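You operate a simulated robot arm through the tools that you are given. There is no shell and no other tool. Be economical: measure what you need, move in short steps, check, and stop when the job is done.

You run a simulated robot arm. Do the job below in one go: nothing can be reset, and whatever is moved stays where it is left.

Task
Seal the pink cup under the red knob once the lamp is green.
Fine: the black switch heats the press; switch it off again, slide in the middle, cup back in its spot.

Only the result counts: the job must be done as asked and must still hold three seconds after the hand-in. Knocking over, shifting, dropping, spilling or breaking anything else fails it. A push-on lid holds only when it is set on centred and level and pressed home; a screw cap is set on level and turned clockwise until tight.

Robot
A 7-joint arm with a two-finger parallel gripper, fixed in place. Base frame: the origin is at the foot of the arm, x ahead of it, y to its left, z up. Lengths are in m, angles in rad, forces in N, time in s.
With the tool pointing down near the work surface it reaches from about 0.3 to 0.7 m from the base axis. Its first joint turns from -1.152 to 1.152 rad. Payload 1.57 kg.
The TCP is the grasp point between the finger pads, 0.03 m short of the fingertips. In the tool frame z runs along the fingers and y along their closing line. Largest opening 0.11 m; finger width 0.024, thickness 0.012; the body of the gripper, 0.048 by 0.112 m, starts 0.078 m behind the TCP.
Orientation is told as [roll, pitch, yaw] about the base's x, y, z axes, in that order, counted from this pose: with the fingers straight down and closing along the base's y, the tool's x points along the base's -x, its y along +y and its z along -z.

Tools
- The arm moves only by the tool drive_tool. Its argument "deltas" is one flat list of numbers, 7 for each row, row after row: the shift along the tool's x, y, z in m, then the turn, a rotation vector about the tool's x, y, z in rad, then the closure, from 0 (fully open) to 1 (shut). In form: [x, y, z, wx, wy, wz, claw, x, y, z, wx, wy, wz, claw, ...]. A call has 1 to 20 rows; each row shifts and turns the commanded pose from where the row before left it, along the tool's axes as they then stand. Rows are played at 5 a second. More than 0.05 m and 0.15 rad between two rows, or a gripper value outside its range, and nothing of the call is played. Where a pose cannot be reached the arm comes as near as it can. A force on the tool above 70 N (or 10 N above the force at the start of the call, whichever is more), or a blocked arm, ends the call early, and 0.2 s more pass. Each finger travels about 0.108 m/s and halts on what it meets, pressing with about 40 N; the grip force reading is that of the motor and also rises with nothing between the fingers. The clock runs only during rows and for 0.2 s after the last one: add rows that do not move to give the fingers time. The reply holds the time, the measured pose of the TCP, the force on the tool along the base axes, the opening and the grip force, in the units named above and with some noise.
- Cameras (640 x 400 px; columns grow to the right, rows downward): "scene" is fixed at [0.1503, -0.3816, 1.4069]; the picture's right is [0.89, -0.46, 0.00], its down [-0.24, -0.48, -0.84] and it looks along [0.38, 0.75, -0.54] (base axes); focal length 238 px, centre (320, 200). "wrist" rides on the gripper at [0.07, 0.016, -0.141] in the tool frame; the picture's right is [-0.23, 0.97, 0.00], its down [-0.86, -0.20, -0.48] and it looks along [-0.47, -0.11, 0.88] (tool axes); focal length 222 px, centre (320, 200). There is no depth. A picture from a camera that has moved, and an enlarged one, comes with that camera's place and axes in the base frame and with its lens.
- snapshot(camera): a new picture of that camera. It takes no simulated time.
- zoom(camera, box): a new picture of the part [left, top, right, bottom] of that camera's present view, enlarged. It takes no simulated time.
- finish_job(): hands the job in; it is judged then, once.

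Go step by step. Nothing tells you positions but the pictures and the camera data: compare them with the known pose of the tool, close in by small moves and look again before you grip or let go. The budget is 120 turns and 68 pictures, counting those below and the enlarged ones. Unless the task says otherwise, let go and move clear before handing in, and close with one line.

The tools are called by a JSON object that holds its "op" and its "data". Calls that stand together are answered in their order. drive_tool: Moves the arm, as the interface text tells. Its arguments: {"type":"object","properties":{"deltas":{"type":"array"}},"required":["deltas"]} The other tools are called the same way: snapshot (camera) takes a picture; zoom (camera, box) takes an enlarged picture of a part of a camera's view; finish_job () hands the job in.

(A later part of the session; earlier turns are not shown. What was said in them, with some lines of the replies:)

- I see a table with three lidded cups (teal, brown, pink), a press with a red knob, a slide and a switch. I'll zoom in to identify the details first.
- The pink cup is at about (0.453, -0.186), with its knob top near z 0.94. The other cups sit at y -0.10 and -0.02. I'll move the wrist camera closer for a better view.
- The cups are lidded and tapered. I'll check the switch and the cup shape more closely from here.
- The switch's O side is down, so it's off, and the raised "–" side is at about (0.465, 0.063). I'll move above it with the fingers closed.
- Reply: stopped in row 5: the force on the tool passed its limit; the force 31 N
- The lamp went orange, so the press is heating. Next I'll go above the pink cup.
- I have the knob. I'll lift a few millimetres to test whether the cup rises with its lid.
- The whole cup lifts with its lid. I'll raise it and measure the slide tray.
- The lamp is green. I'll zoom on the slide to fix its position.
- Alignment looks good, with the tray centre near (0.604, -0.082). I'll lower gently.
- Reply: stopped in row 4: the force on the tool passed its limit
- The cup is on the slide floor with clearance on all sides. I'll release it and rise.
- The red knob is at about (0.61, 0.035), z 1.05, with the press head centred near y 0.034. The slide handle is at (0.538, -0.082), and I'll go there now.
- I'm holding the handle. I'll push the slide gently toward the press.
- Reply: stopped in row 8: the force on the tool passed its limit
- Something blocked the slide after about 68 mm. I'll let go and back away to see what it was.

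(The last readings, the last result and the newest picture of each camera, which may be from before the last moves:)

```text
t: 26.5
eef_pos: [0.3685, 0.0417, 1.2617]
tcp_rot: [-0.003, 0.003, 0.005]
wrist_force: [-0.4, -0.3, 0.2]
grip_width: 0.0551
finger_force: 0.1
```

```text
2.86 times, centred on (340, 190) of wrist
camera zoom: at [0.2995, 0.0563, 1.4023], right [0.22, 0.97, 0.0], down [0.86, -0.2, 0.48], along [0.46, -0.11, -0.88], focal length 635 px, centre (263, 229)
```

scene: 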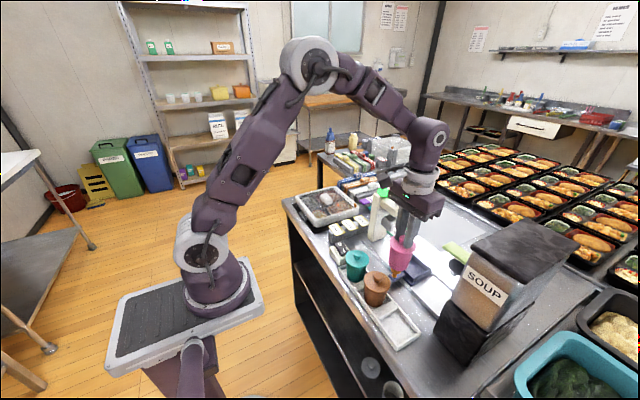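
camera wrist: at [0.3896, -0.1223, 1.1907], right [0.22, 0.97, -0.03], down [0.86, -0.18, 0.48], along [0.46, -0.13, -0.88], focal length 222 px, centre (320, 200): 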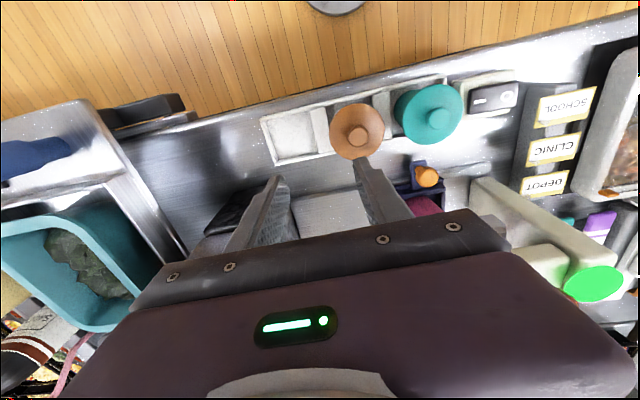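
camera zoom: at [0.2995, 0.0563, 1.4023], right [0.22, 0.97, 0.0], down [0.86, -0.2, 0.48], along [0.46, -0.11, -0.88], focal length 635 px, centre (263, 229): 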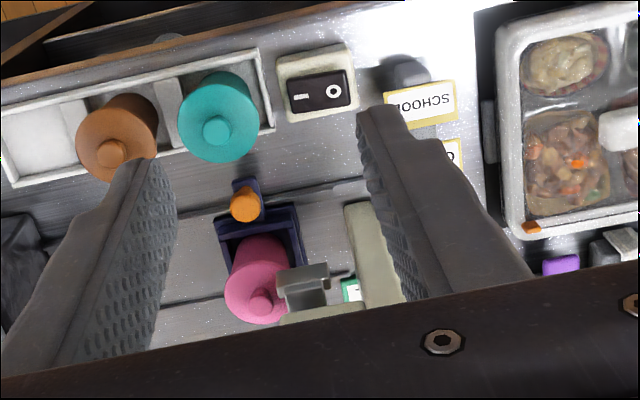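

{"op": "zoom", "data": {"camera": "scene", "box": [395, 200, 445, 262]}}

{"op": "zoom", "data": {"camera": "wrist", "box": [300, 180, 370, 230]}}

```text
6.45 times, centred on (420, 231) of scene
camera zoom: at [0.1503, -0.3816, 1.4069], right [0.89, -0.46, 0.0], down [-0.24, -0.48, -0.84], along [0.38, 0.75, -0.54], focal length 1536 px, centre (-325, 0)
```

zoom: 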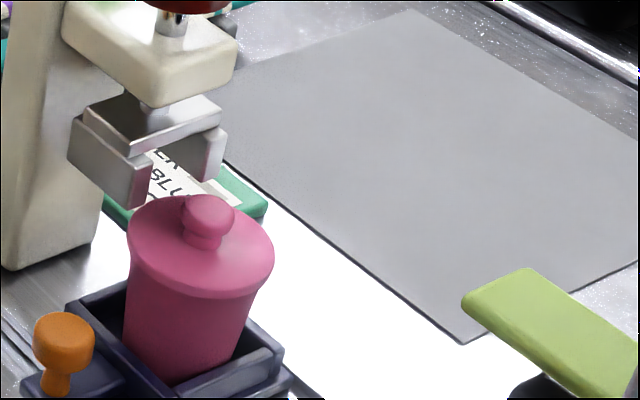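

```text
8.00 times, centred on (335, 205) of wrist
camera zoom: at [0.2995, 0.0563, 1.4023], right [0.22, 0.97, 0.0], down [0.86, -0.2, 0.48], along [0.46, -0.11, -0.88], focal length 1777 px, centre (200, 160)
```

zoom: 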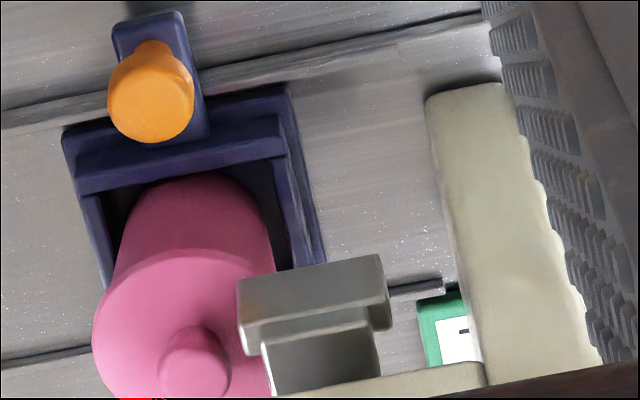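

{"op": "zoom", "data": {"camera": "scene", "box": [400, 205, 432, 245]}}

```text
10.00 times, centred on (416, 225) of scene
camera zoom: at [0.1503, -0.3816, 1.4069], right [0.89, -0.46, 0.0], down [-0.24, -0.48, -0.84], along [0.38, 0.75, -0.54], focal length 2381 px, centre (-640, -50)
```

zoom: 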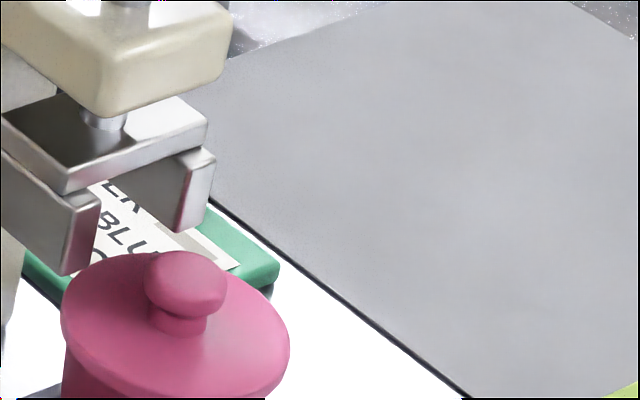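

Neither the cup nor the lid seems to have touched the press, so the wrist may have brushed the press or the slide may have jammed. I'll retry with the gripper leaned back toward the base for more clearance.

{"op": "drive_tool", "data": {"deltas": [-0.0232, -0.00825, 0.039, 0, 0, 0, 0.5, -0.0232, -0.00825, 0.039, 0, 0, 0, 0.5, -0.0232, -0.00825, 0.039, 0, 0, 0, 0.5, -0.0232, -0.00825, 0.039, 0, 0, 0, 0.5, -0.0232, -0.00825, 0.039, 0, 0, 0, 0.5, -0.0232, -0.00825, 0.039, 0, 0, 0, 0.5, -0.0232, -0.00825, 0.036, 0, 0, 0, 0.5, 0, 0, 0, 0, -0.15, 0, 0.5, 0, 0, 0, 0, -0.15, 0, 0.5, 0, 0, 0, 0, 0, 0, 0.5]}}

{"op": "snapshot", "data": {"camera": "wrist"}}

```text
t: 28.7
eef_pos: [0.5278, -0.0163, 0.9886]
tcp_rot: [-0.002, -0.298, 0.002]
wrist_force: [0.5, 0.5, -0.4]
grip_width: 0.0549
finger_force: 0.0
```

```text
18 pictures are left
camera wrist: at [0.4206, -0.0017, 1.1033], right [0.21, 0.97, 0.06], down [0.68, -0.2, 0.71], along [0.7, -0.11, -0.7], focal length 222 px, centre (320, 200)
```

wrist: 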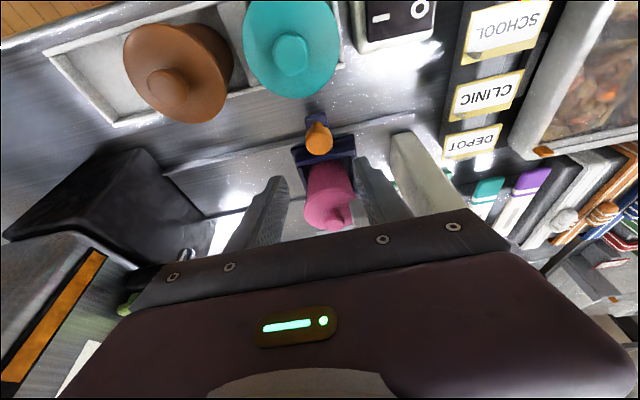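

{"op": "drive_tool", "data": {"deltas": [0.0095, 0, 0.036, 0, 0, 0, 0.5, 0.0095, 0, 0.036, 0, 0, 0, 0.5, 0, 0, 0, 0, 0, 0, 0.5, 0, 0, 0, 0, 0, 0, 0.9, 0, 0, 0, 0, 0, 0, 0.9, 0, 0, 0, 0, 0, 0, 0.9]}}

```text
t: 30.1
eef_pos: [0.5295, -0.0179, 0.9157]
tcp_rot: [-0.002, -0.296, 0.004]
wrist_force: [1.8, -0.4, -6.8]
grip_width: 0.0261
finger_force: 36.6
```

I have the handle again. I'll push slowly toward the press.

{"op": "drive_tool", "data": {"deltas": [0, 0.005, 0, 0, 0, 0, 0.9, 0, 0.005, 0, 0, 0, 0, 0.9, 0, 0.005, 0, 0, 0, 0, 0.9, 0, 0.005, 0, 0, 0, 0, 0.9, 0, 0.005, 0, 0, 0, 0, 0.9, 0, 0.005, 0, 0, 0, 0, 0.9, 0, 0.005, 0, 0, 0, 0, 0.9]}}

```text
t: 31.7
eef_pos: [0.5311, 0.0171, 0.9154]
tcp_rot: [-0.002, -0.294, 0.004]
wrist_force: [-6.4, -0.1, -4.1]
grip_width: 0.0264
finger_force: 36.5
```

The slide moves freely now. I'll check where the cup sits relative to the head.

{"op": "zoom", "data": {"camera": "scene", "box": [370, 180, 440, 250]}}

```text
5.71 times, centred on (405, 215) of scene
camera zoom: at [0.1503, -0.3817, 1.4069], right [0.89, -0.46, 0.0], down [-0.24, -0.48, -0.84], along [0.38, 0.75, -0.54], focal length 1360 px, centre (-166, 114)
```

zoom: 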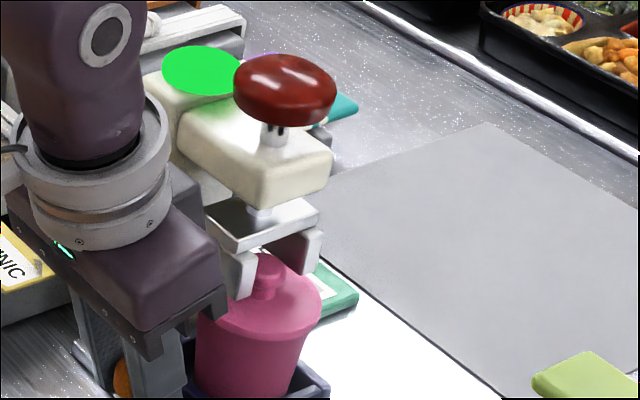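

{"op": "drive_tool", "data": {"deltas": [0, 0.004, 0, 0, 0, 0, 0.9, 0, 0.004, 0, 0, 0, 0, 0.9, 0, 0.003, 0, 0, 0, 0, 0.9, 0, 0, 0, 0, 0, 0, 0.9]}}

{"op": "zoom", "data": {"camera": "scene", "box": [395, 190, 435, 240]}}

```text
t: 32.7
eef_pos: [0.5309, 0.0258, 0.916]
tcp_rot: [-0.002, -0.295, -0.001]
wrist_force: [-18.3, -27.2, 12.1]
grip_width: 0.0264
finger_force: 37.5
```

```text
8.00 times, centred on (415, 215) of scene
camera zoom: at [0.1497, -0.3824, 1.4067], right [0.89, -0.46, 0.0], down [-0.24, -0.48, -0.84], along [0.39, 0.75, -0.54], focal length 1905 px, centre (-440, 80)
```

zoom: 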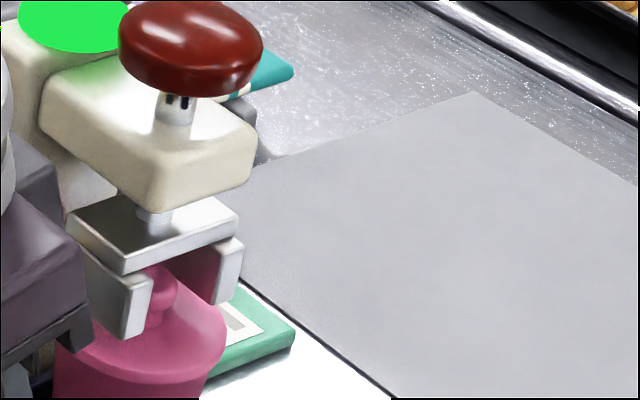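

The slide has hit its end stop and the cup is under the stem at about (0.605, 0.022). I'll release the handle and withdraw.

{"op": "drive_tool", "data": {"deltas": [0, -0.002, 0, 0, 0, 0, 0.8, 0, 0, 0, 0, 0, 0, 0.6, 0, 0, 0, 0, 0, 0, 0.6, 0, 0, -0.03, 0, 0, 0, 0.6, 0.01, 0, -0.04, 0, 0, 0, 0.6, 0, 0, -0.045, 0, 0, 0, 1, 0, 0, -0.045, 0, 0, 0, 1, -0.01, 0, -0.045, 0, 0.15, 0, 1, 0, 0, 0, 0, 0.145, 0, 1, 0, 0, 0, 0, 0, 0, 1]}}

{"op": "snapshot", "data": {"camera": "wrist"}}

{"op": "zoom", "data": {"camera": "scene", "box": [370, 170, 450, 260]}}

```text
t: 34.9
eef_pos: [0.472, 0.0282, 1.1109]
tcp_rot: [-0.004, -0.003, 0.004]
wrist_force: [0.2, -0.7, 0.7]
grip_width: 0.0001
finger_force: 21.0
```

```text
15 pictures are left
camera wrist: at [0.403, 0.0428, 1.2523], right [0.22, 0.97, 0.0], down [0.86, -0.2, 0.48], along [0.47, -0.11, -0.88], focal length 222 px, centre (320, 200)
```

wrist: 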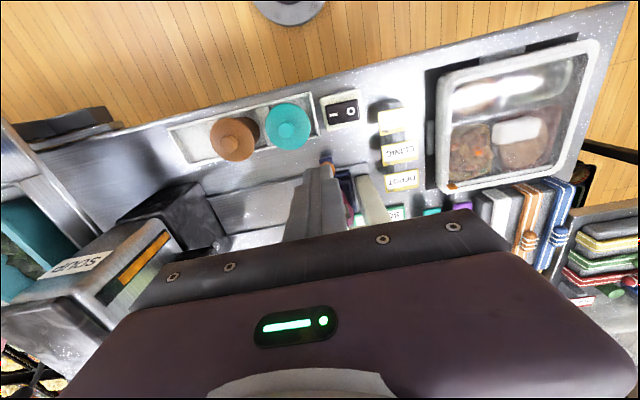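

```text
4.44 times, centred on (410, 215) of scene
camera zoom: at [0.1503, -0.3816, 1.4069], right [0.89, -0.46, 0.0], down [-0.24, -0.48, -0.84], along [0.38, 0.75, -0.54], focal length 1058 px, centre (-80, 133)
```

zoom: 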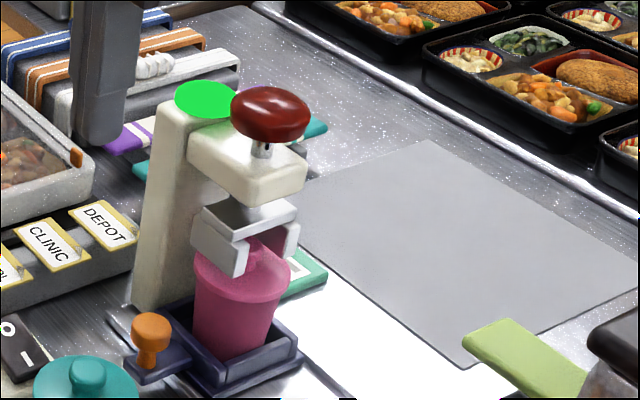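

The cup is lined up under the head, and the lamp is still green. I'll move above the red knob at (0.606, 0.024).

{"op": "drive_tool", "data": {"deltas": [0, 0, -0.03, 0, 0, 0, 1, -0.045, -0.001, 0, 0, 0, 0, 1, -0.045, -0.001, 0, 0, 0, 0, 1, -0.044, -0.002, 0, 0, 0, 0, 1, 0, 0, 0, 0, 0, 0, 1]}}

{"op": "zoom", "data": {"camera": "scene", "box": [370, 150, 450, 250]}}

```text
t: 36.1
eef_pos: [0.6043, 0.025, 1.1415]
tcp_rot: [-0.002, 0.001, 0.004]
wrist_force: [-0.6, -0.3, -0.3]
grip_width: 0.0001
finger_force: 20.9
```

```text
4.00 times, centred on (410, 200) of scene
camera zoom: at [0.1503, -0.3817, 1.4069], right [0.89, -0.46, 0.0], down [-0.24, -0.48, -0.84], along [0.38, 0.75, -0.54], focal length 952 px, centre (-40, 200)
```

zoom: 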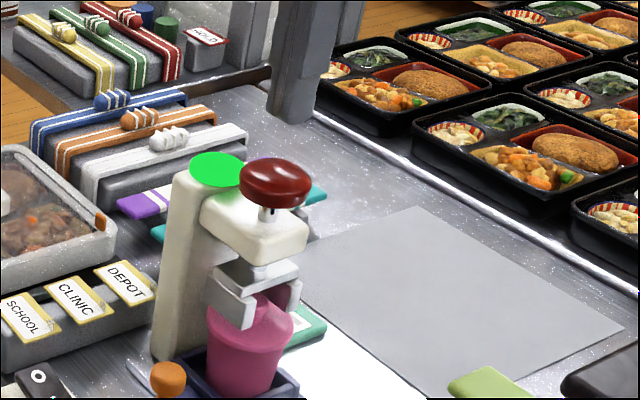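

{"op": "drive_tool", "data": {"deltas": [0, 0, 0.03, 0, 0, 0, 1, 0, 0, 0.01, 0, 0, 0, 1, 0, 0, 0.005, 0, 0, 0, 1, 0, 0, 0.005, 0, 0, 0, 1, 0, 0, 0.005, 0, 0, 0, 1, 0, 0, 0.005, 0, 0, 0, 1]}}

```text
t: 37.5
eef_pos: [0.606, 0.024, 1.0908]
tcp_rot: [-0.002, -0.016, 0.006]
wrist_force: [-5.4, 0.5, 17.6]
grip_width: 0.0
finger_force: 21.0
stopped in row 6: the force on the tool passed its limit (the readings are from after the stop); the commanded pose is now the measured one
```

{"op": "drive_tool", "data": {"deltas": [0, 0, 0.004, 0, 0, 0, 1, 0, 0, 0.004, 0, 0, 0, 1, 0, 0, 0.003, 0, 0, 0, 1]}}

{"op": "zoom", "data": {"camera": "scene", "box": [395, 180, 435, 250]}}

```text
t: 38.0
eef_pos: [0.6071, 0.0241, 1.092]
tcp_rot: [-0.002, -0.027, 0.004]
wrist_force: [-6.9, 0.6, 18.6]
grip_width: 0.0
finger_force: 21.3
stopped in row 2: the force on the tool passed its limit (the readings are from after the stop); the commanded pose is now the measured one
```

```text
5.71 times, centred on (415, 215) of scene
camera zoom: at [0.1498, -0.3816, 1.4069], right [0.89, -0.46, 0.0], down [-0.24, -0.48, -0.84], along [0.39, 0.75, -0.54], focal length 1360 px, centre (-223, 114)
```

zoom: 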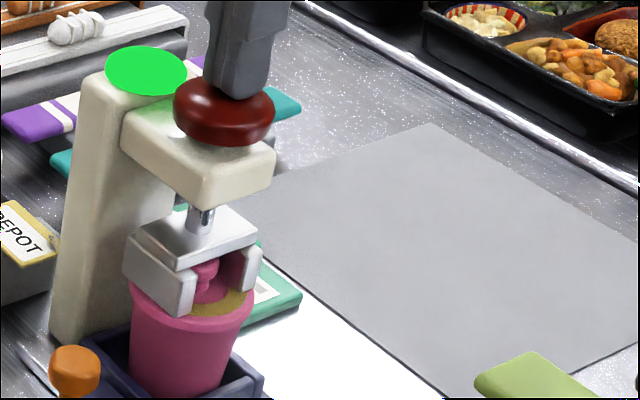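

{"op": "zoom", "data": {"camera": "scene", "box": [400, 215, 432, 250]}}

```text
11.43 times, centred on (416, 232) of scene
camera zoom: at [0.1498, -0.3816, 1.4069], right [0.89, -0.46, 0.0], down [-0.24, -0.48, -0.84], along [0.39, 0.75, -0.54], focal length 2721 px, centre (-777, -171)
```

zoom: 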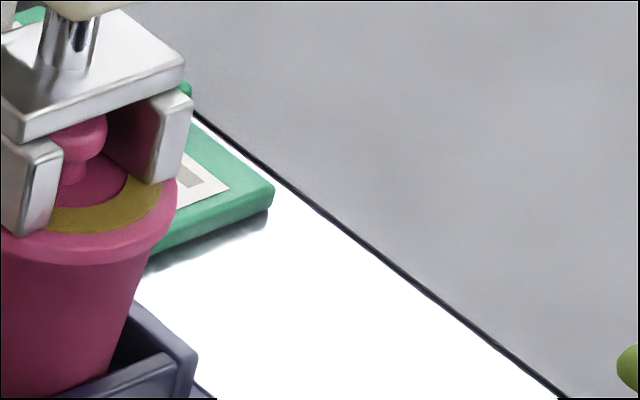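

The head is down on the lid and a gold seal ring has appeared. I'll hold briefly, then lift off.

{"op": "drive_tool", "data": {"deltas": [0, 0, 0, 0, 0, 0, 1, 0, 0, 0, 0, 0, 0, 1, 0, 0, 0, 0, 0, 0, 1, 0, 0, -0.01, 0, 0, 0, 1, 0, 0, -0.03, 0, 0.026, 0, 1, 0, 0, -0.01, 0, 0, 0, 1, 0.045, 0, 0, 0, 0, 0, 1, 0.045, 0, 0, 0, 0, 0, 0.5, 0.045, 0, 0, 0, 0, 0, 0.5, 0, 0, 0, 0, 0, 0, 0.5]}}

{"op": "zoom", "data": {"camera": "scene", "box": [360, 170, 450, 270]}}

```text
t: 40.2
eef_pos: [0.4719, 0.0232, 1.1409]
tcp_rot: [-0.001, 0.0, 0.003]
wrist_force: [0.0, 0.8, 0.1]
grip_width: 0.0552
finger_force: 0.2
```

```text
4.00 times, centred on (405, 220) of scene
camera zoom: at [0.1503, -0.3816, 1.4069], right [0.89, -0.46, 0.0], down [-0.24, -0.48, -0.84], along [0.38, 0.75, -0.54], focal length 952 px, centre (-20, 120)
```

zoom: 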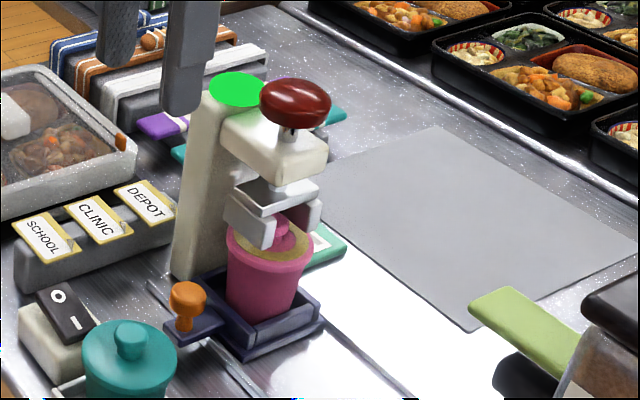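

The cup is sealed and the head is back up. I'll go to the handle again, leaning back.

{"op": "drive_tool", "data": {"deltas": [0, 0, 0, 0, -0.15, 0, 0.5, 0, 0.001, 0, 0, -0.147, 0, 0.5, 0.0022, 0, 0.0467, 0, 0, 0, 0.5, 0.0022, 0, 0.0467, 0, 0, 0, 0.5, 0.0022, 0, 0.0467, 0, 0, 0, 0.5, 0, 0, 0, 0, 0, 0, 0.5]}}

{"op": "snapshot", "data": {"camera": "wrist"}}

```text
t: 41.6
eef_pos: [0.5078, 0.0262, 1.0059]
tcp_rot: [-0.001, -0.295, 0.005]
wrist_force: [0.0, 0.3, -0.7]
grip_width: 0.055
finger_force: 0.2
```

```text
9 pictures are left
camera wrist: at [0.4004, 0.0411, 1.1197], right [0.21, 0.97, 0.06], down [0.68, -0.2, 0.71], along [0.7, -0.11, -0.7], focal length 222 px, centre (320, 200)
```

wrist: 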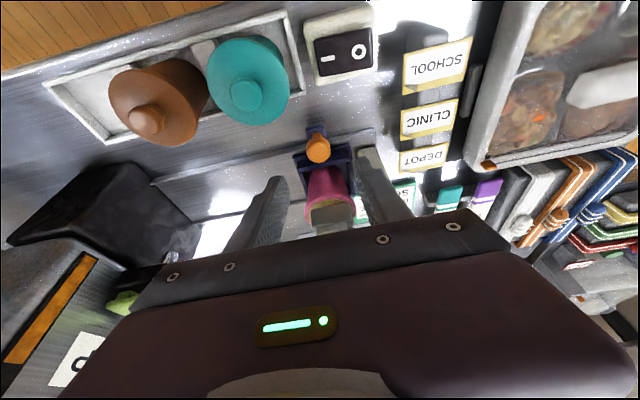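

{"op": "drive_tool", "data": {"deltas": [0.0024, -0.002, 0.0469, 0, 0, 0, 0.5, 0.0024, 0, 0.0469, 0, 0, 0, 0.5, 0, 0, 0, 0, 0, 0, 0.5, 0, 0, 0, 0, 0, 0, 0.9, 0, 0, 0, 0, 0, 0, 0.9, 0, 0, 0, 0, 0, 0, 0.9]}}

```text
t: 43.0
eef_pos: [0.5306, 0.022, 0.9142]
tcp_rot: [0.0, -0.295, 0.006]
wrist_force: [4.7, 1.1, -13.3]
grip_width: 0.026
finger_force: 36.8
```

{"op": "drive_tool", "data": {"deltas": [0, -0.005, 0, 0, 0, 0, 0.9, 0, -0.009, 0, 0, 0, 0, 0.9, 0, -0.01, 0, 0, 0, 0, 0.9, 0, -0.01, 0, 0, 0, 0, 0.9, 0, -0.01, 0, 0, 0, 0, 0.9, 0, -0.01, 0, 0, 0, 0, 0.9, 0, -0.01, 0, 0, 0, 0, 0.9, 0, -0.01, 0, 0, 0, 0, 0.9, 0, -0.01, 0, 0, 0, 0, 0.9, 0, -0.009, 0, 0, 0, 0, 0.9, 0, -0.006, 0, 0, 0, 0, 0.9, 0, -0.004, 0, 0, 0, 0, 0.9, 0, 0, 0, 0, 0, 0, 0.9]}}

```text
t: 45.8
eef_pos: [0.53, -0.0811, 0.9134]
tcp_rot: [-0.001, -0.302, 0.003]
wrist_force: [18.2, 1.0, 29.1]
grip_width: 0.0264
finger_force: 37.3
```

The slide is back at its original spot. I'll release, back out and level the gripper.

{"op": "drive_tool", "data": {"deltas": [0, 0, 0, 0, 0, 0, 0.75, 0, 0, 0, 0, 0, 0, 0.5, 0, 0, 0, 0, 0, 0, 0.5, 0, 0, -0.02, 0, 0, 0, 0.5, 0, 0, -0.045, 0, 0, 0, 0.6, 0, 0, -0.045, 0, 0, 0, 0.6, 0, 0, -0.02, 0, 0.15, 0, 0.6, 0, 0, 0, 0, 0.152, 0, 0.6, 0, 0, 0, 0, 0, 0, 0.6]}}

{"op": "zoom", "data": {"camera": "scene", "box": [370, 225, 450, 295]}}

```text
refused: row 8 steps farther than a row can; nothing moved
```

```text
5.71 times, centred on (410, 260) of scene
camera zoom: at [0.1503, -0.3816, 1.4069], right [0.89, -0.46, 0.0], down [-0.24, -0.48, -0.84], along [0.38, 0.75, -0.54], focal length 1360 px, centre (-194, -143)
```

zoom: 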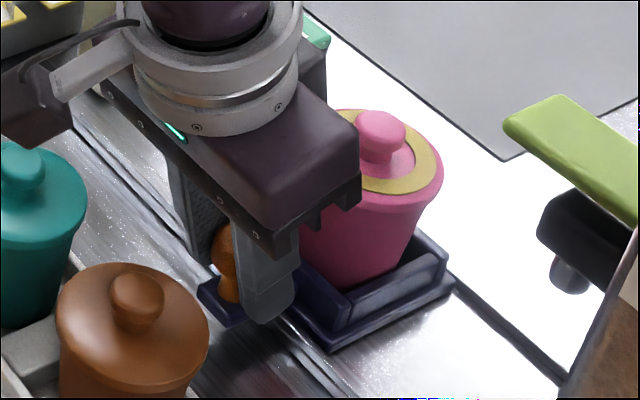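

The slide matches its original pixel position, so now I'll release.

{"op": "drive_tool", "data": {"deltas": [0, 0, 0, 0, 0, 0, 0.75, 0, 0, 0, 0, 0, 0, 0.5, 0, 0, 0, 0, 0, 0, 0.5, 0, 0, -0.02, 0, 0, 0, 0.5, 0, 0, -0.045, 0, 0, 0, 0.6, 0, 0, -0.045, 0, 0, 0, 0.6, 0, 0, -0.02, 0, 0.149, 0, 0.6, 0, 0, 0, 0, 0.149, 0, 0.6, 0, 0, 0, 0, 0.004, 0, 0.6]}}

{"op": "snapshot", "data": {"camera": "wrist"}}

```text
t: 47.8
eef_pos: [0.4909, -0.0816, 1.0383]
tcp_rot: [-0.002, 0.006, 0.006]
wrist_force: [-0.4, 0.4, 0.2]
grip_width: 0.044
finger_force: 0.1
```

```text
7 pictures are left
camera wrist: at [0.4227, -0.0662, 1.1788], right [0.22, 0.97, 0.0], down [0.86, -0.19, 0.47], along [0.46, -0.11, -0.88], focal length 222 px, centre (320, 200)
```

wrist: 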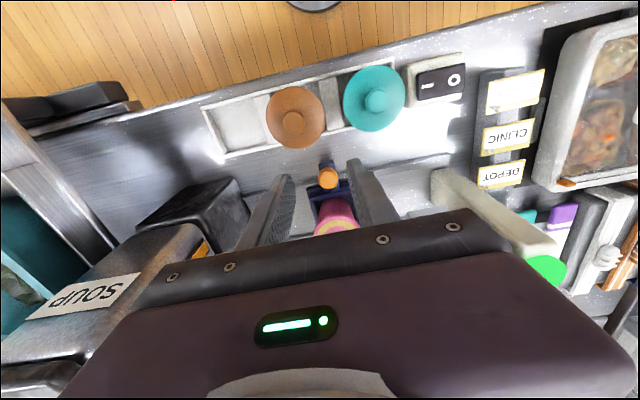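

{"op": "drive_tool", "data": {"deltas": [-0.038, -0.002, 0, 0, -0.006, 0, 0.6, -0.038, -0.002, 0, 0, 0, 0, 0.6, -0.0376, -0.001, 0, 0, 0, 0, 0.6, 0, 0, 0.04, 0, 0, 0, 0.6, 0, 0, 0, 0, 0, 0, 0.6]}}

{"op": "zoom", "data": {"camera": "wrist", "box": [260, 110, 380, 210]}}

```text
t: 49.0
eef_pos: [0.6037, -0.0845, 0.9965]
tcp_rot: [-0.003, 0.001, 0.006]
wrist_force: [-0.8, 0.8, -0.1]
grip_width: 0.0439
finger_force: 0.0
```

```text
4.00 times, centred on (320, 160) of wrist
camera zoom: at [0.5347, -0.0694, 1.1371], right [0.22, 0.97, 0.0], down [0.86, -0.19, 0.48], along [0.47, -0.11, -0.88], focal length 888 px, centre (320, 360)
```

zoom: 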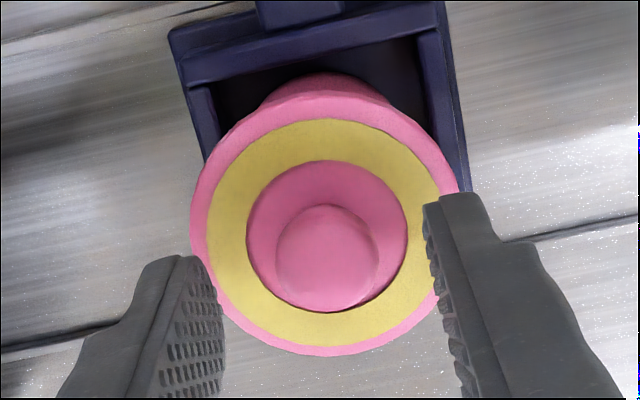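

The gold seal ring is complete. I'll grip the knob and lift.

{"op": "drive_tool", "data": {"deltas": [-0.003, -0.0005, 0.015, 0, 0, 0, 0.6, 0, 0, 0.0108, 0, 0, 0, 0.6, 0, 0, 0, 0, 0, 0, 0.9, 0, 0, 0, 0, 0, 0, 0.9, 0, 0, 0, 0, 0, 0, 0.9, 0, 0, -0.005, 0, 0, 0, 0.9, 0, 0, -0.01, 0, 0, 0, 0.9, 0, 0, 0, 0, 0, 0, 0.9]}}

{"op": "zoom", "data": {"camera": "scene", "box": [370, 225, 450, 295]}}

```text
t: 50.8
eef_pos: [0.6078, -0.0856, 0.9855]
tcp_rot: [-0.003, 0.0, 0.006]
wrist_force: [-0.2, -0.6, -0.8]
grip_width: 0.0182
finger_force: 32.5
```

```text
5.71 times, centred on (410, 260) of scene
camera zoom: at [0.1503, -0.3816, 1.4069], right [0.89, -0.46, 0.0], down [-0.24, -0.48, -0.84], along [0.38, 0.75, -0.54], focal length 1360 px, centre (-194, -143)
```

zoom: 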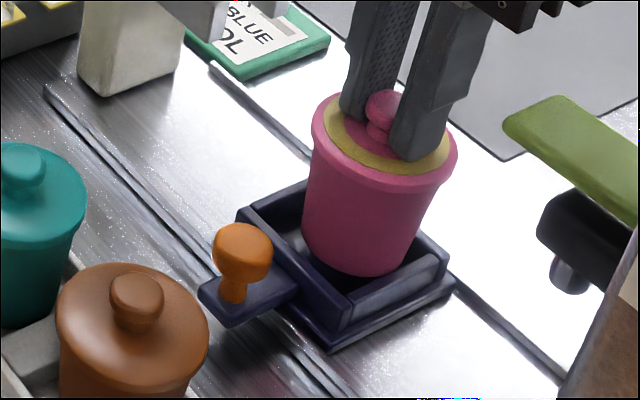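

{"op": "drive_tool", "data": {"deltas": [0, 0, -0.038, 0, 0, 0, 0.9, 0, 0, -0.038, 0, 0, 0, 0.9, 0.0312, -0.02, 0, 0, 0, 0, 0.9, 0.0312, -0.02, 0, 0, 0, 0, 0.9, 0.0312, -0.02, 0, 0, 0, 0, 0.9, 0.0312, -0.02, 0, 0, 0, 0, 0.9, 0.0312, -0.0199, 0, 0, 0, 0, 0.9, 0, 0, 0.04, 0, 0, 0, 0.9, 0, 0, 0.03, 0, 0, 0, 0.9, 0, 0, 0, 0, 0, 0, 0.9]}}

{"op": "zoom", "data": {"camera": "wrist", "box": [240, 70, 400, 190]}}

```text
t: 53.0
eef_pos: [0.4518, -0.1867, 0.9934]
tcp_rot: [-0.001, -0.001, 0.006]
wrist_force: [-1.0, -0.5, -1.5]
grip_width: 0.018
finger_force: 32.9
```

```text
3.33 times, centred on (320, 130) of wrist
camera zoom: at [0.383, -0.1717, 1.1342], right [0.22, 0.97, 0.0], down [0.86, -0.19, 0.48], along [0.47, -0.11, -0.88], focal length 740 px, centre (320, 433)
```

zoom: 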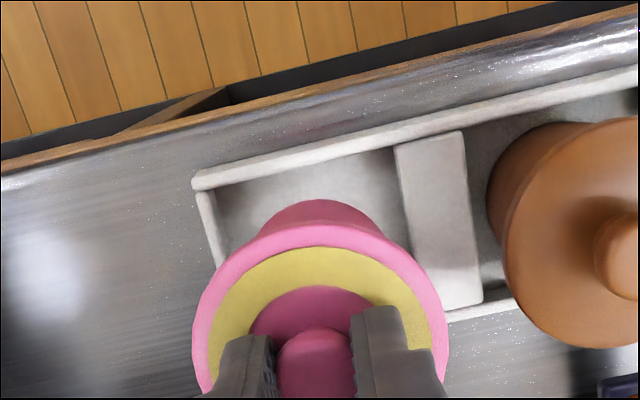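

Alignment with the holder compartment is good (centre y about -0.186). I'll lower to seat the cup.

{"op": "drive_tool", "data": {"deltas": [0, 0.0005, 0.018, 0, 0, 0, 0.9, 0, 0, 0.009, 0, 0, 0, 0.9, 0, 0, 0.004, 0, 0, 0, 0.9, 0, 0, 0.003, 0, 0, 0, 0.9, 0, 0, 0.002, 0, 0, 0, 0.9, 0, 0, 0, 0, 0, 0, 0.9]}}

```text
t: 54.4
eef_pos: [0.452, -0.1864, 0.9575]
tcp_rot: [-0.002, 0.0, 0.004]
wrist_force: [-3.4, 1.2, 22.1]
grip_width: 0.0182
finger_force: 33.2
```

Contact came at the expected seat height. I'll release, rise, and go over the switch's O side with the fingers closed.

{"op": "drive_tool", "data": {"deltas": [0, 0, -0.001, 0, 0, 0, 0.78, 0, 0, 0, 0, 0, 0, 0.65, 0, 0, 0, 0, 0, 0, 0.65, 0, 0, -0.03, 0, 0, 0, 0.65, 0, 0, -0.04, 0, 0, 0, 0.65, -0.001, 0.045, 0, 0, 0, 0, 1, -0.001, 0.045, 0, 0, 0, 0, 1, -0.001, 0.045, 0, 0, 0, 0, 1, -0.001, 0.045, 0, 0, 0, 0, 1, -0.001, 0.045, 0, 0, 0, 0, 1, 0, 0.043, 0, 0, 0, 0, 1, 0, 0, 0.04, 0, 0, 0, 1, 0, 0, 0.03, 0, 0, 0, 1, 0, 0, 0, 0, 0, 0, 1]}}

{"op": "zoom", "data": {"camera": "wrist", "box": [160, 90, 400, 190]}}

```text
t: 57.4
eef_pos: [0.4551, 0.0838, 0.9557]
tcp_rot: [-0.003, 0.001, 0.005]
wrist_force: [-0.2, -1.2, -0.8]
grip_width: 0.0
finger_force: 21.3
```

```text
2.67 times, centred on (280, 140) of wrist
camera zoom: at [0.3855, 0.0975, 1.0965], right [0.22, 0.97, 0.0], down [0.86, -0.19, 0.48], along [0.47, -0.11, -0.88], focal length 592 px, centre (427, 360)
```

zoom: 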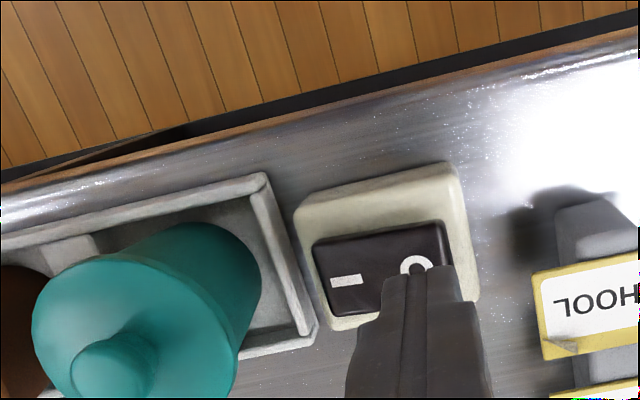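

{"op": "drive_tool", "data": {"deltas": [0, -0.006, 0, 0, 0, 0, 1, 0, 0, 0.015, 0, 0, 0, 1, 0, 0, 0.008, 0, 0, 0, 1, 0, 0, 0.005, 0, 0, 0, 1, 0, 0, 0.005, 0, 0, 0, 1, 0, 0, 0.004, 0, 0, 0, 1]}}

```text
t: 58.7
eef_pos: [0.4565, 0.077, 0.9269]
tcp_rot: [-0.002, -0.003, 0.004]
wrist_force: [-9.7, -1.3, 25.0]
grip_width: 0.0
finger_force: 21.5
stopped in row 6: the force on the tool passed its limit (the readings are from after the stop); the commanded pose is now the measured one
```

The force profile matches the first press. I'll rise clear and verify everything.

{"op": "drive_tool", "data": {"deltas": [0, 0, -0.03, 0, 0, 0, 1, 0, 0, -0.045, 0, 0, 0, 1, 0.015, 0.005, -0.045, 0, 0, 0, 1, 0.02, 0, -0.045, 0, 0, 0, 0.8, 0.02, 0, -0.045, 0, 0, 0, 0.5, 0.02, 0, -0.045, 0, 0, 0, 0.5, 0, 0, 0, 0, 0, 0, 0.5]}}

{"op": "zoom", "data": {"camera": "scene", "box": [330, 180, 460, 360]}}

```text
t: 60.3
eef_pos: [0.3808, 0.0815, 1.1781]
tcp_rot: [-0.002, -0.004, 0.005]
wrist_force: [-0.5, 0.7, 0.5]
grip_width: 0.055
finger_force: 0.0
```

```text
2.22 times, centred on (395, 270) of scene
camera zoom: at [0.1503, -0.3816, 1.4069], right [0.89, -0.46, 0.0], down [-0.24, -0.48, -0.84], along [0.38, 0.75, -0.54], focal length 529 px, centre (153, 44)
```

zoom: 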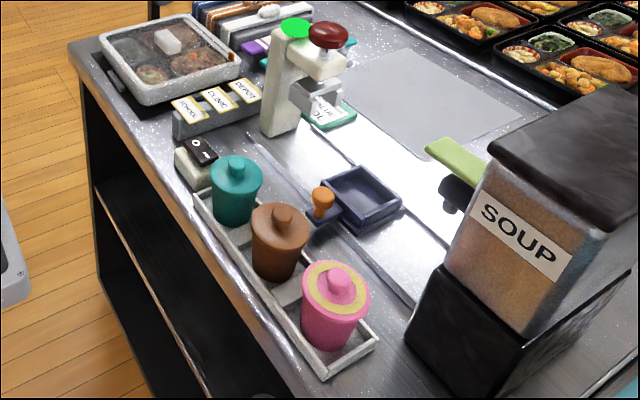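

The lamp still shows green, so I'll check the rocker itself.

{"op": "zoom", "data": {"camera": "scene", "box": [340, 175, 400, 265]}}

```text
4.44 times, centred on (370, 220) of scene
camera zoom: at [0.1503, -0.3816, 1.4069], right [0.89, -0.46, 0.0], down [-0.24, -0.48, -0.84], along [0.38, 0.75, -0.54], focal length 1058 px, centre (98, 111)
```

zoom: 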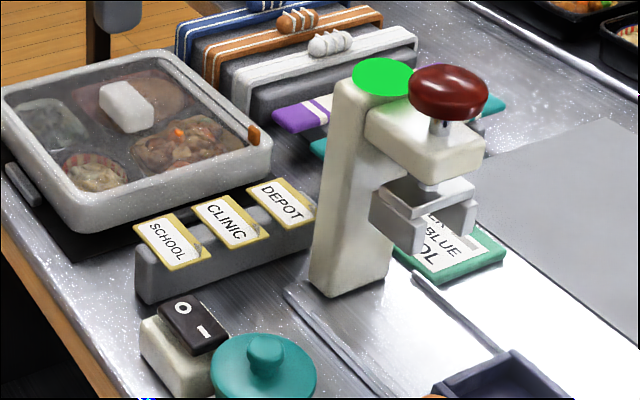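

The rocker looks tilted back to off, and the lamp may just be cooling. I'll wait a few seconds and look again.

{"op": "drive_tool", "data": {"deltas": [0, 0, 0, 0, 0, 0, 0.5, 0, 0, 0, 0, 0, 0, 0.5, 0, 0, 0, 0, 0, 0, 0.5, 0, 0, 0, 0, 0, 0, 0.5, 0, 0, 0, 0, 0, 0, 0.5, 0, 0, 0, 0, 0, 0, 0.5, 0, 0, 0, 0, 0, 0, 0.5, 0, 0, 0, 0, 0, 0, 0.5, 0, 0, 0, 0, 0, 0, 0.5, 0, 0, 0, 0, 0, 0, 0.5, 0, 0, 0, 0, 0, 0, 0.5, 0, 0, 0, 0, 0, 0, 0.5, 0, 0, 0, 0, 0, 0, 0.5, 0, 0, 0, 0, 0, 0, 0.5, 0, 0, 0, 0, 0, 0, 0.5, 0, 0, 0, 0, 0, 0, 0.5, 0, 0, 0, 0, 0, 0, 0.5, 0, 0, 0, 0, 0, 0, 0.5, 0, 0, 0, 0, 0, 0, 0.5, 0, 0, 0, 0, 0, 0, 0.5]}}

{"op": "zoom", "data": {"camera": "scene", "box": [345, 185, 405, 260]}}

```text
t: 64.5
eef_pos: [0.3809, 0.0815, 1.1788]
tcp_rot: [0.0, -0.007, 0.005]
wrist_force: [-0.1, 0.3, 0.9]
grip_width: 0.0549
finger_force: 0.1
```

```text
5.33 times, centred on (375, 222) of scene
camera zoom: at [0.1503, -0.3816, 1.4069], right [0.89, -0.46, 0.0], down [-0.24, -0.48, -0.84], along [0.38, 0.75, -0.54], focal length 1270 px, centre (27, 80)
```

zoom: 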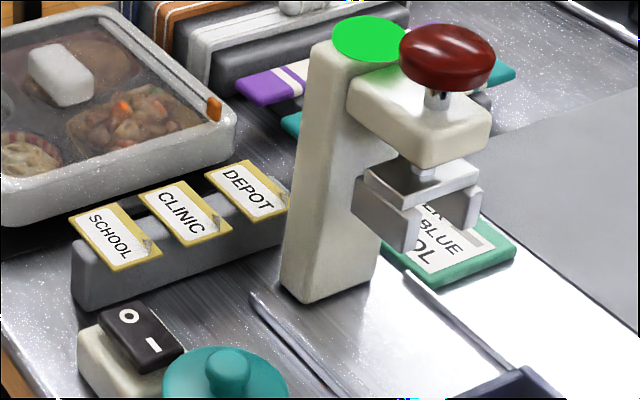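

The rocker is only half tilted and the lamp is still green, because I pressed too near its pivot. I'll press O again further out, at y about 0.082.

{"op": "drive_tool", "data": {"deltas": [-0.0152, 0, 0.03, 0, 0.005, 0, 1, -0.0152, 0, 0.04, 0, 0, 0, 1, -0.0152, 0, 0.047, 0, 0, 0, 1, -0.0152, 0, 0.047, 0, 0, 0, 1, -0.0152, 0.0005, 0.047, 0, 0, 0, 1, 0, 0, 0, 0, 0, 0, 1]}}

```text
t: 65.9
eef_pos: [0.4555, 0.0833, 0.9709]
tcp_rot: [-0.001, 0.001, 0.005]
wrist_force: [0.3, 0.8, -0.4]
grip_width: 0.0
finger_force: 21.7
```

{"op": "drive_tool", "data": {"deltas": [0, -0.0005, 0.02, 0, 0, 0, 1, 0, 0, 0.015, 0, 0, 0, 1, 0, 0, 0.005, 0, 0, 0, 1, 0, 0, 0.004, 0, 0, 0, 1, 0, 0, 0.004, 0, 0, 0, 1, 0, 0, 0.004, 0, 0, 0, 1]}}

```text
t: 67.1
eef_pos: [0.4551, 0.0833, 0.9268]
tcp_rot: [0.002, -0.002, 0.007]
wrist_force: [-12.2, 1.9, 27.7]
grip_width: 0.0001
finger_force: 21.1
stopped in row 6: the force on the tool passed its limit (the readings are from after the stop); the commanded pose is now the measured one
```

{"op": "drive_tool", "data": {"deltas": [0, 0, 0.003, 0, 0, 0, 1, 0, 0, 0.003, 0, 0, 0, 1, 0, 0, 0.003, 0, 0, 0, 1]}}

```text
t: 67.5
eef_pos: [0.4556, 0.0827, 0.9263]
tcp_rot: [0.004, -0.004, 0.007]
wrist_force: [-10.3, -0.1, 27.0]
grip_width: 0.0001
finger_force: 21.1
stopped in row 1: the force on the tool passed its limit (the readings are from after the stop); the commanded pose is now the measured one
```

The press reached a hard stop. I'll rise and see whether any picture remains to check the rocker.

{"op": "drive_tool", "data": {"deltas": [0, 0, -0.02, 0, 0, 0, 1, 0, 0, -0.02, -0.004, 0.004, 0, 1, 0, 0, 0, 0, 0, 0, 1]}}

{"op": "zoom", "data": {"camera": "scene", "box": [345, 185, 405, 260]}}

```text
t: 68.3
eef_pos: [0.457, 0.0838, 0.9667]
tcp_rot: [0.007, 0.0, 0.006]
wrist_force: [0.9, -0.8, -0.6]
grip_width: 0.0
finger_force: 21.6
```

```text
refused: no pictures are left
```

No pictures are left, so I'll press the O side once more with the fingertip slanted. That way its outer corner drives the far end of the rocker home without resting on the pivot.

{"op": "drive_tool", "data": {"deltas": [0, 0, 0, 0.13, 0, 0, 1, 0, 0, 0, 0.127, 0, 0, 1, 0, 0.0035, 0.03, 0, 0, 0, 1, 0, 0, 0, 0, 0, 0, 1]}}

```text
t: 69.3
eef_pos: [0.4583, 0.0784, 0.9338]
tcp_rot: [-0.252, 0.001, 0.009]
wrist_force: [0.5, -0.4, 0.2]
grip_width: 0.0003
finger_force: 21.5
```

{"op": "drive_tool", "data": {"deltas": [0, 0.0015, 0.0025, 0, 0, 0, 1, 0, 0.0008, 0.002, 0, 0, 0, 1, 0, 0.0006, 0.002, 0, 0, 0, 1, 0, 0.0005, 0.002, 0, 0, 0, 1, 0, 0.0005, 0.002, 0, 0, 0, 1, 0, 0.0005, 0.002, 0, 0, 0, 1]}}

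```text
t: 70.7
eef_pos: [0.4567, 0.0798, 0.9247]
tcp_rot: [-0.249, -0.001, 0.006]
wrist_force: [-9.8, 2.4, 25.4]
grip_width: 0.0001
finger_force: 21.2
stopped in row 6: the force on the tool passed its limit (the readings are from after the stop); the commanded pose is now the measured one
```

The O end is now about 4 mm below the pivot height, so the rocker is fully tipped to off. I'll lift away and level out.

{"op": "drive_tool", "data": {"deltas": [0, -0.007, -0.029, 0, 0, 0, 1, 0, -0.01, -0.04, 0, 0, 0, 1, 0, 0, -0.04, -0.13, 0, 0, 1, 0.02, 0, -0.04, -0.12, 0, 0, 1, 0.03, 0, -0.035, 0, 0, 0, 0.5, 0.03, 0, -0.035, 0, 0, 0, 0.5, 0, 0, -0.04, 0, 0, 0, 0.5, 0, 0, 0, 0, 0, 0, 0.5, 0, 0, 0, 0, 0, 0, 0.5, 0, 0, 0, 0, 0, 0, 0.5]}}

```text
t: 72.9
eef_pos: [0.3766, 0.0948, 1.1842]
tcp_rot: [-0.001, -0.004, 0.007]
wrist_force: [-0.2, -1.0, 0.9]
grip_width: 0.0552
finger_force: 0.1
```

The arm is clear with the cup sealed and back in its spot, and the slide is in the middle. The switch has been pressed fully to off, so I'm handing in.

{"op": "finish_job", "data": {}}

```text
The job is handed in.
```

I sealed the pink cup while the lamp was green and put it back in its spot, with the slide back in the middle. I pressed the switch to off, but had no pictures left to confirm it; the lamp was still green at the last look, before the final presses.
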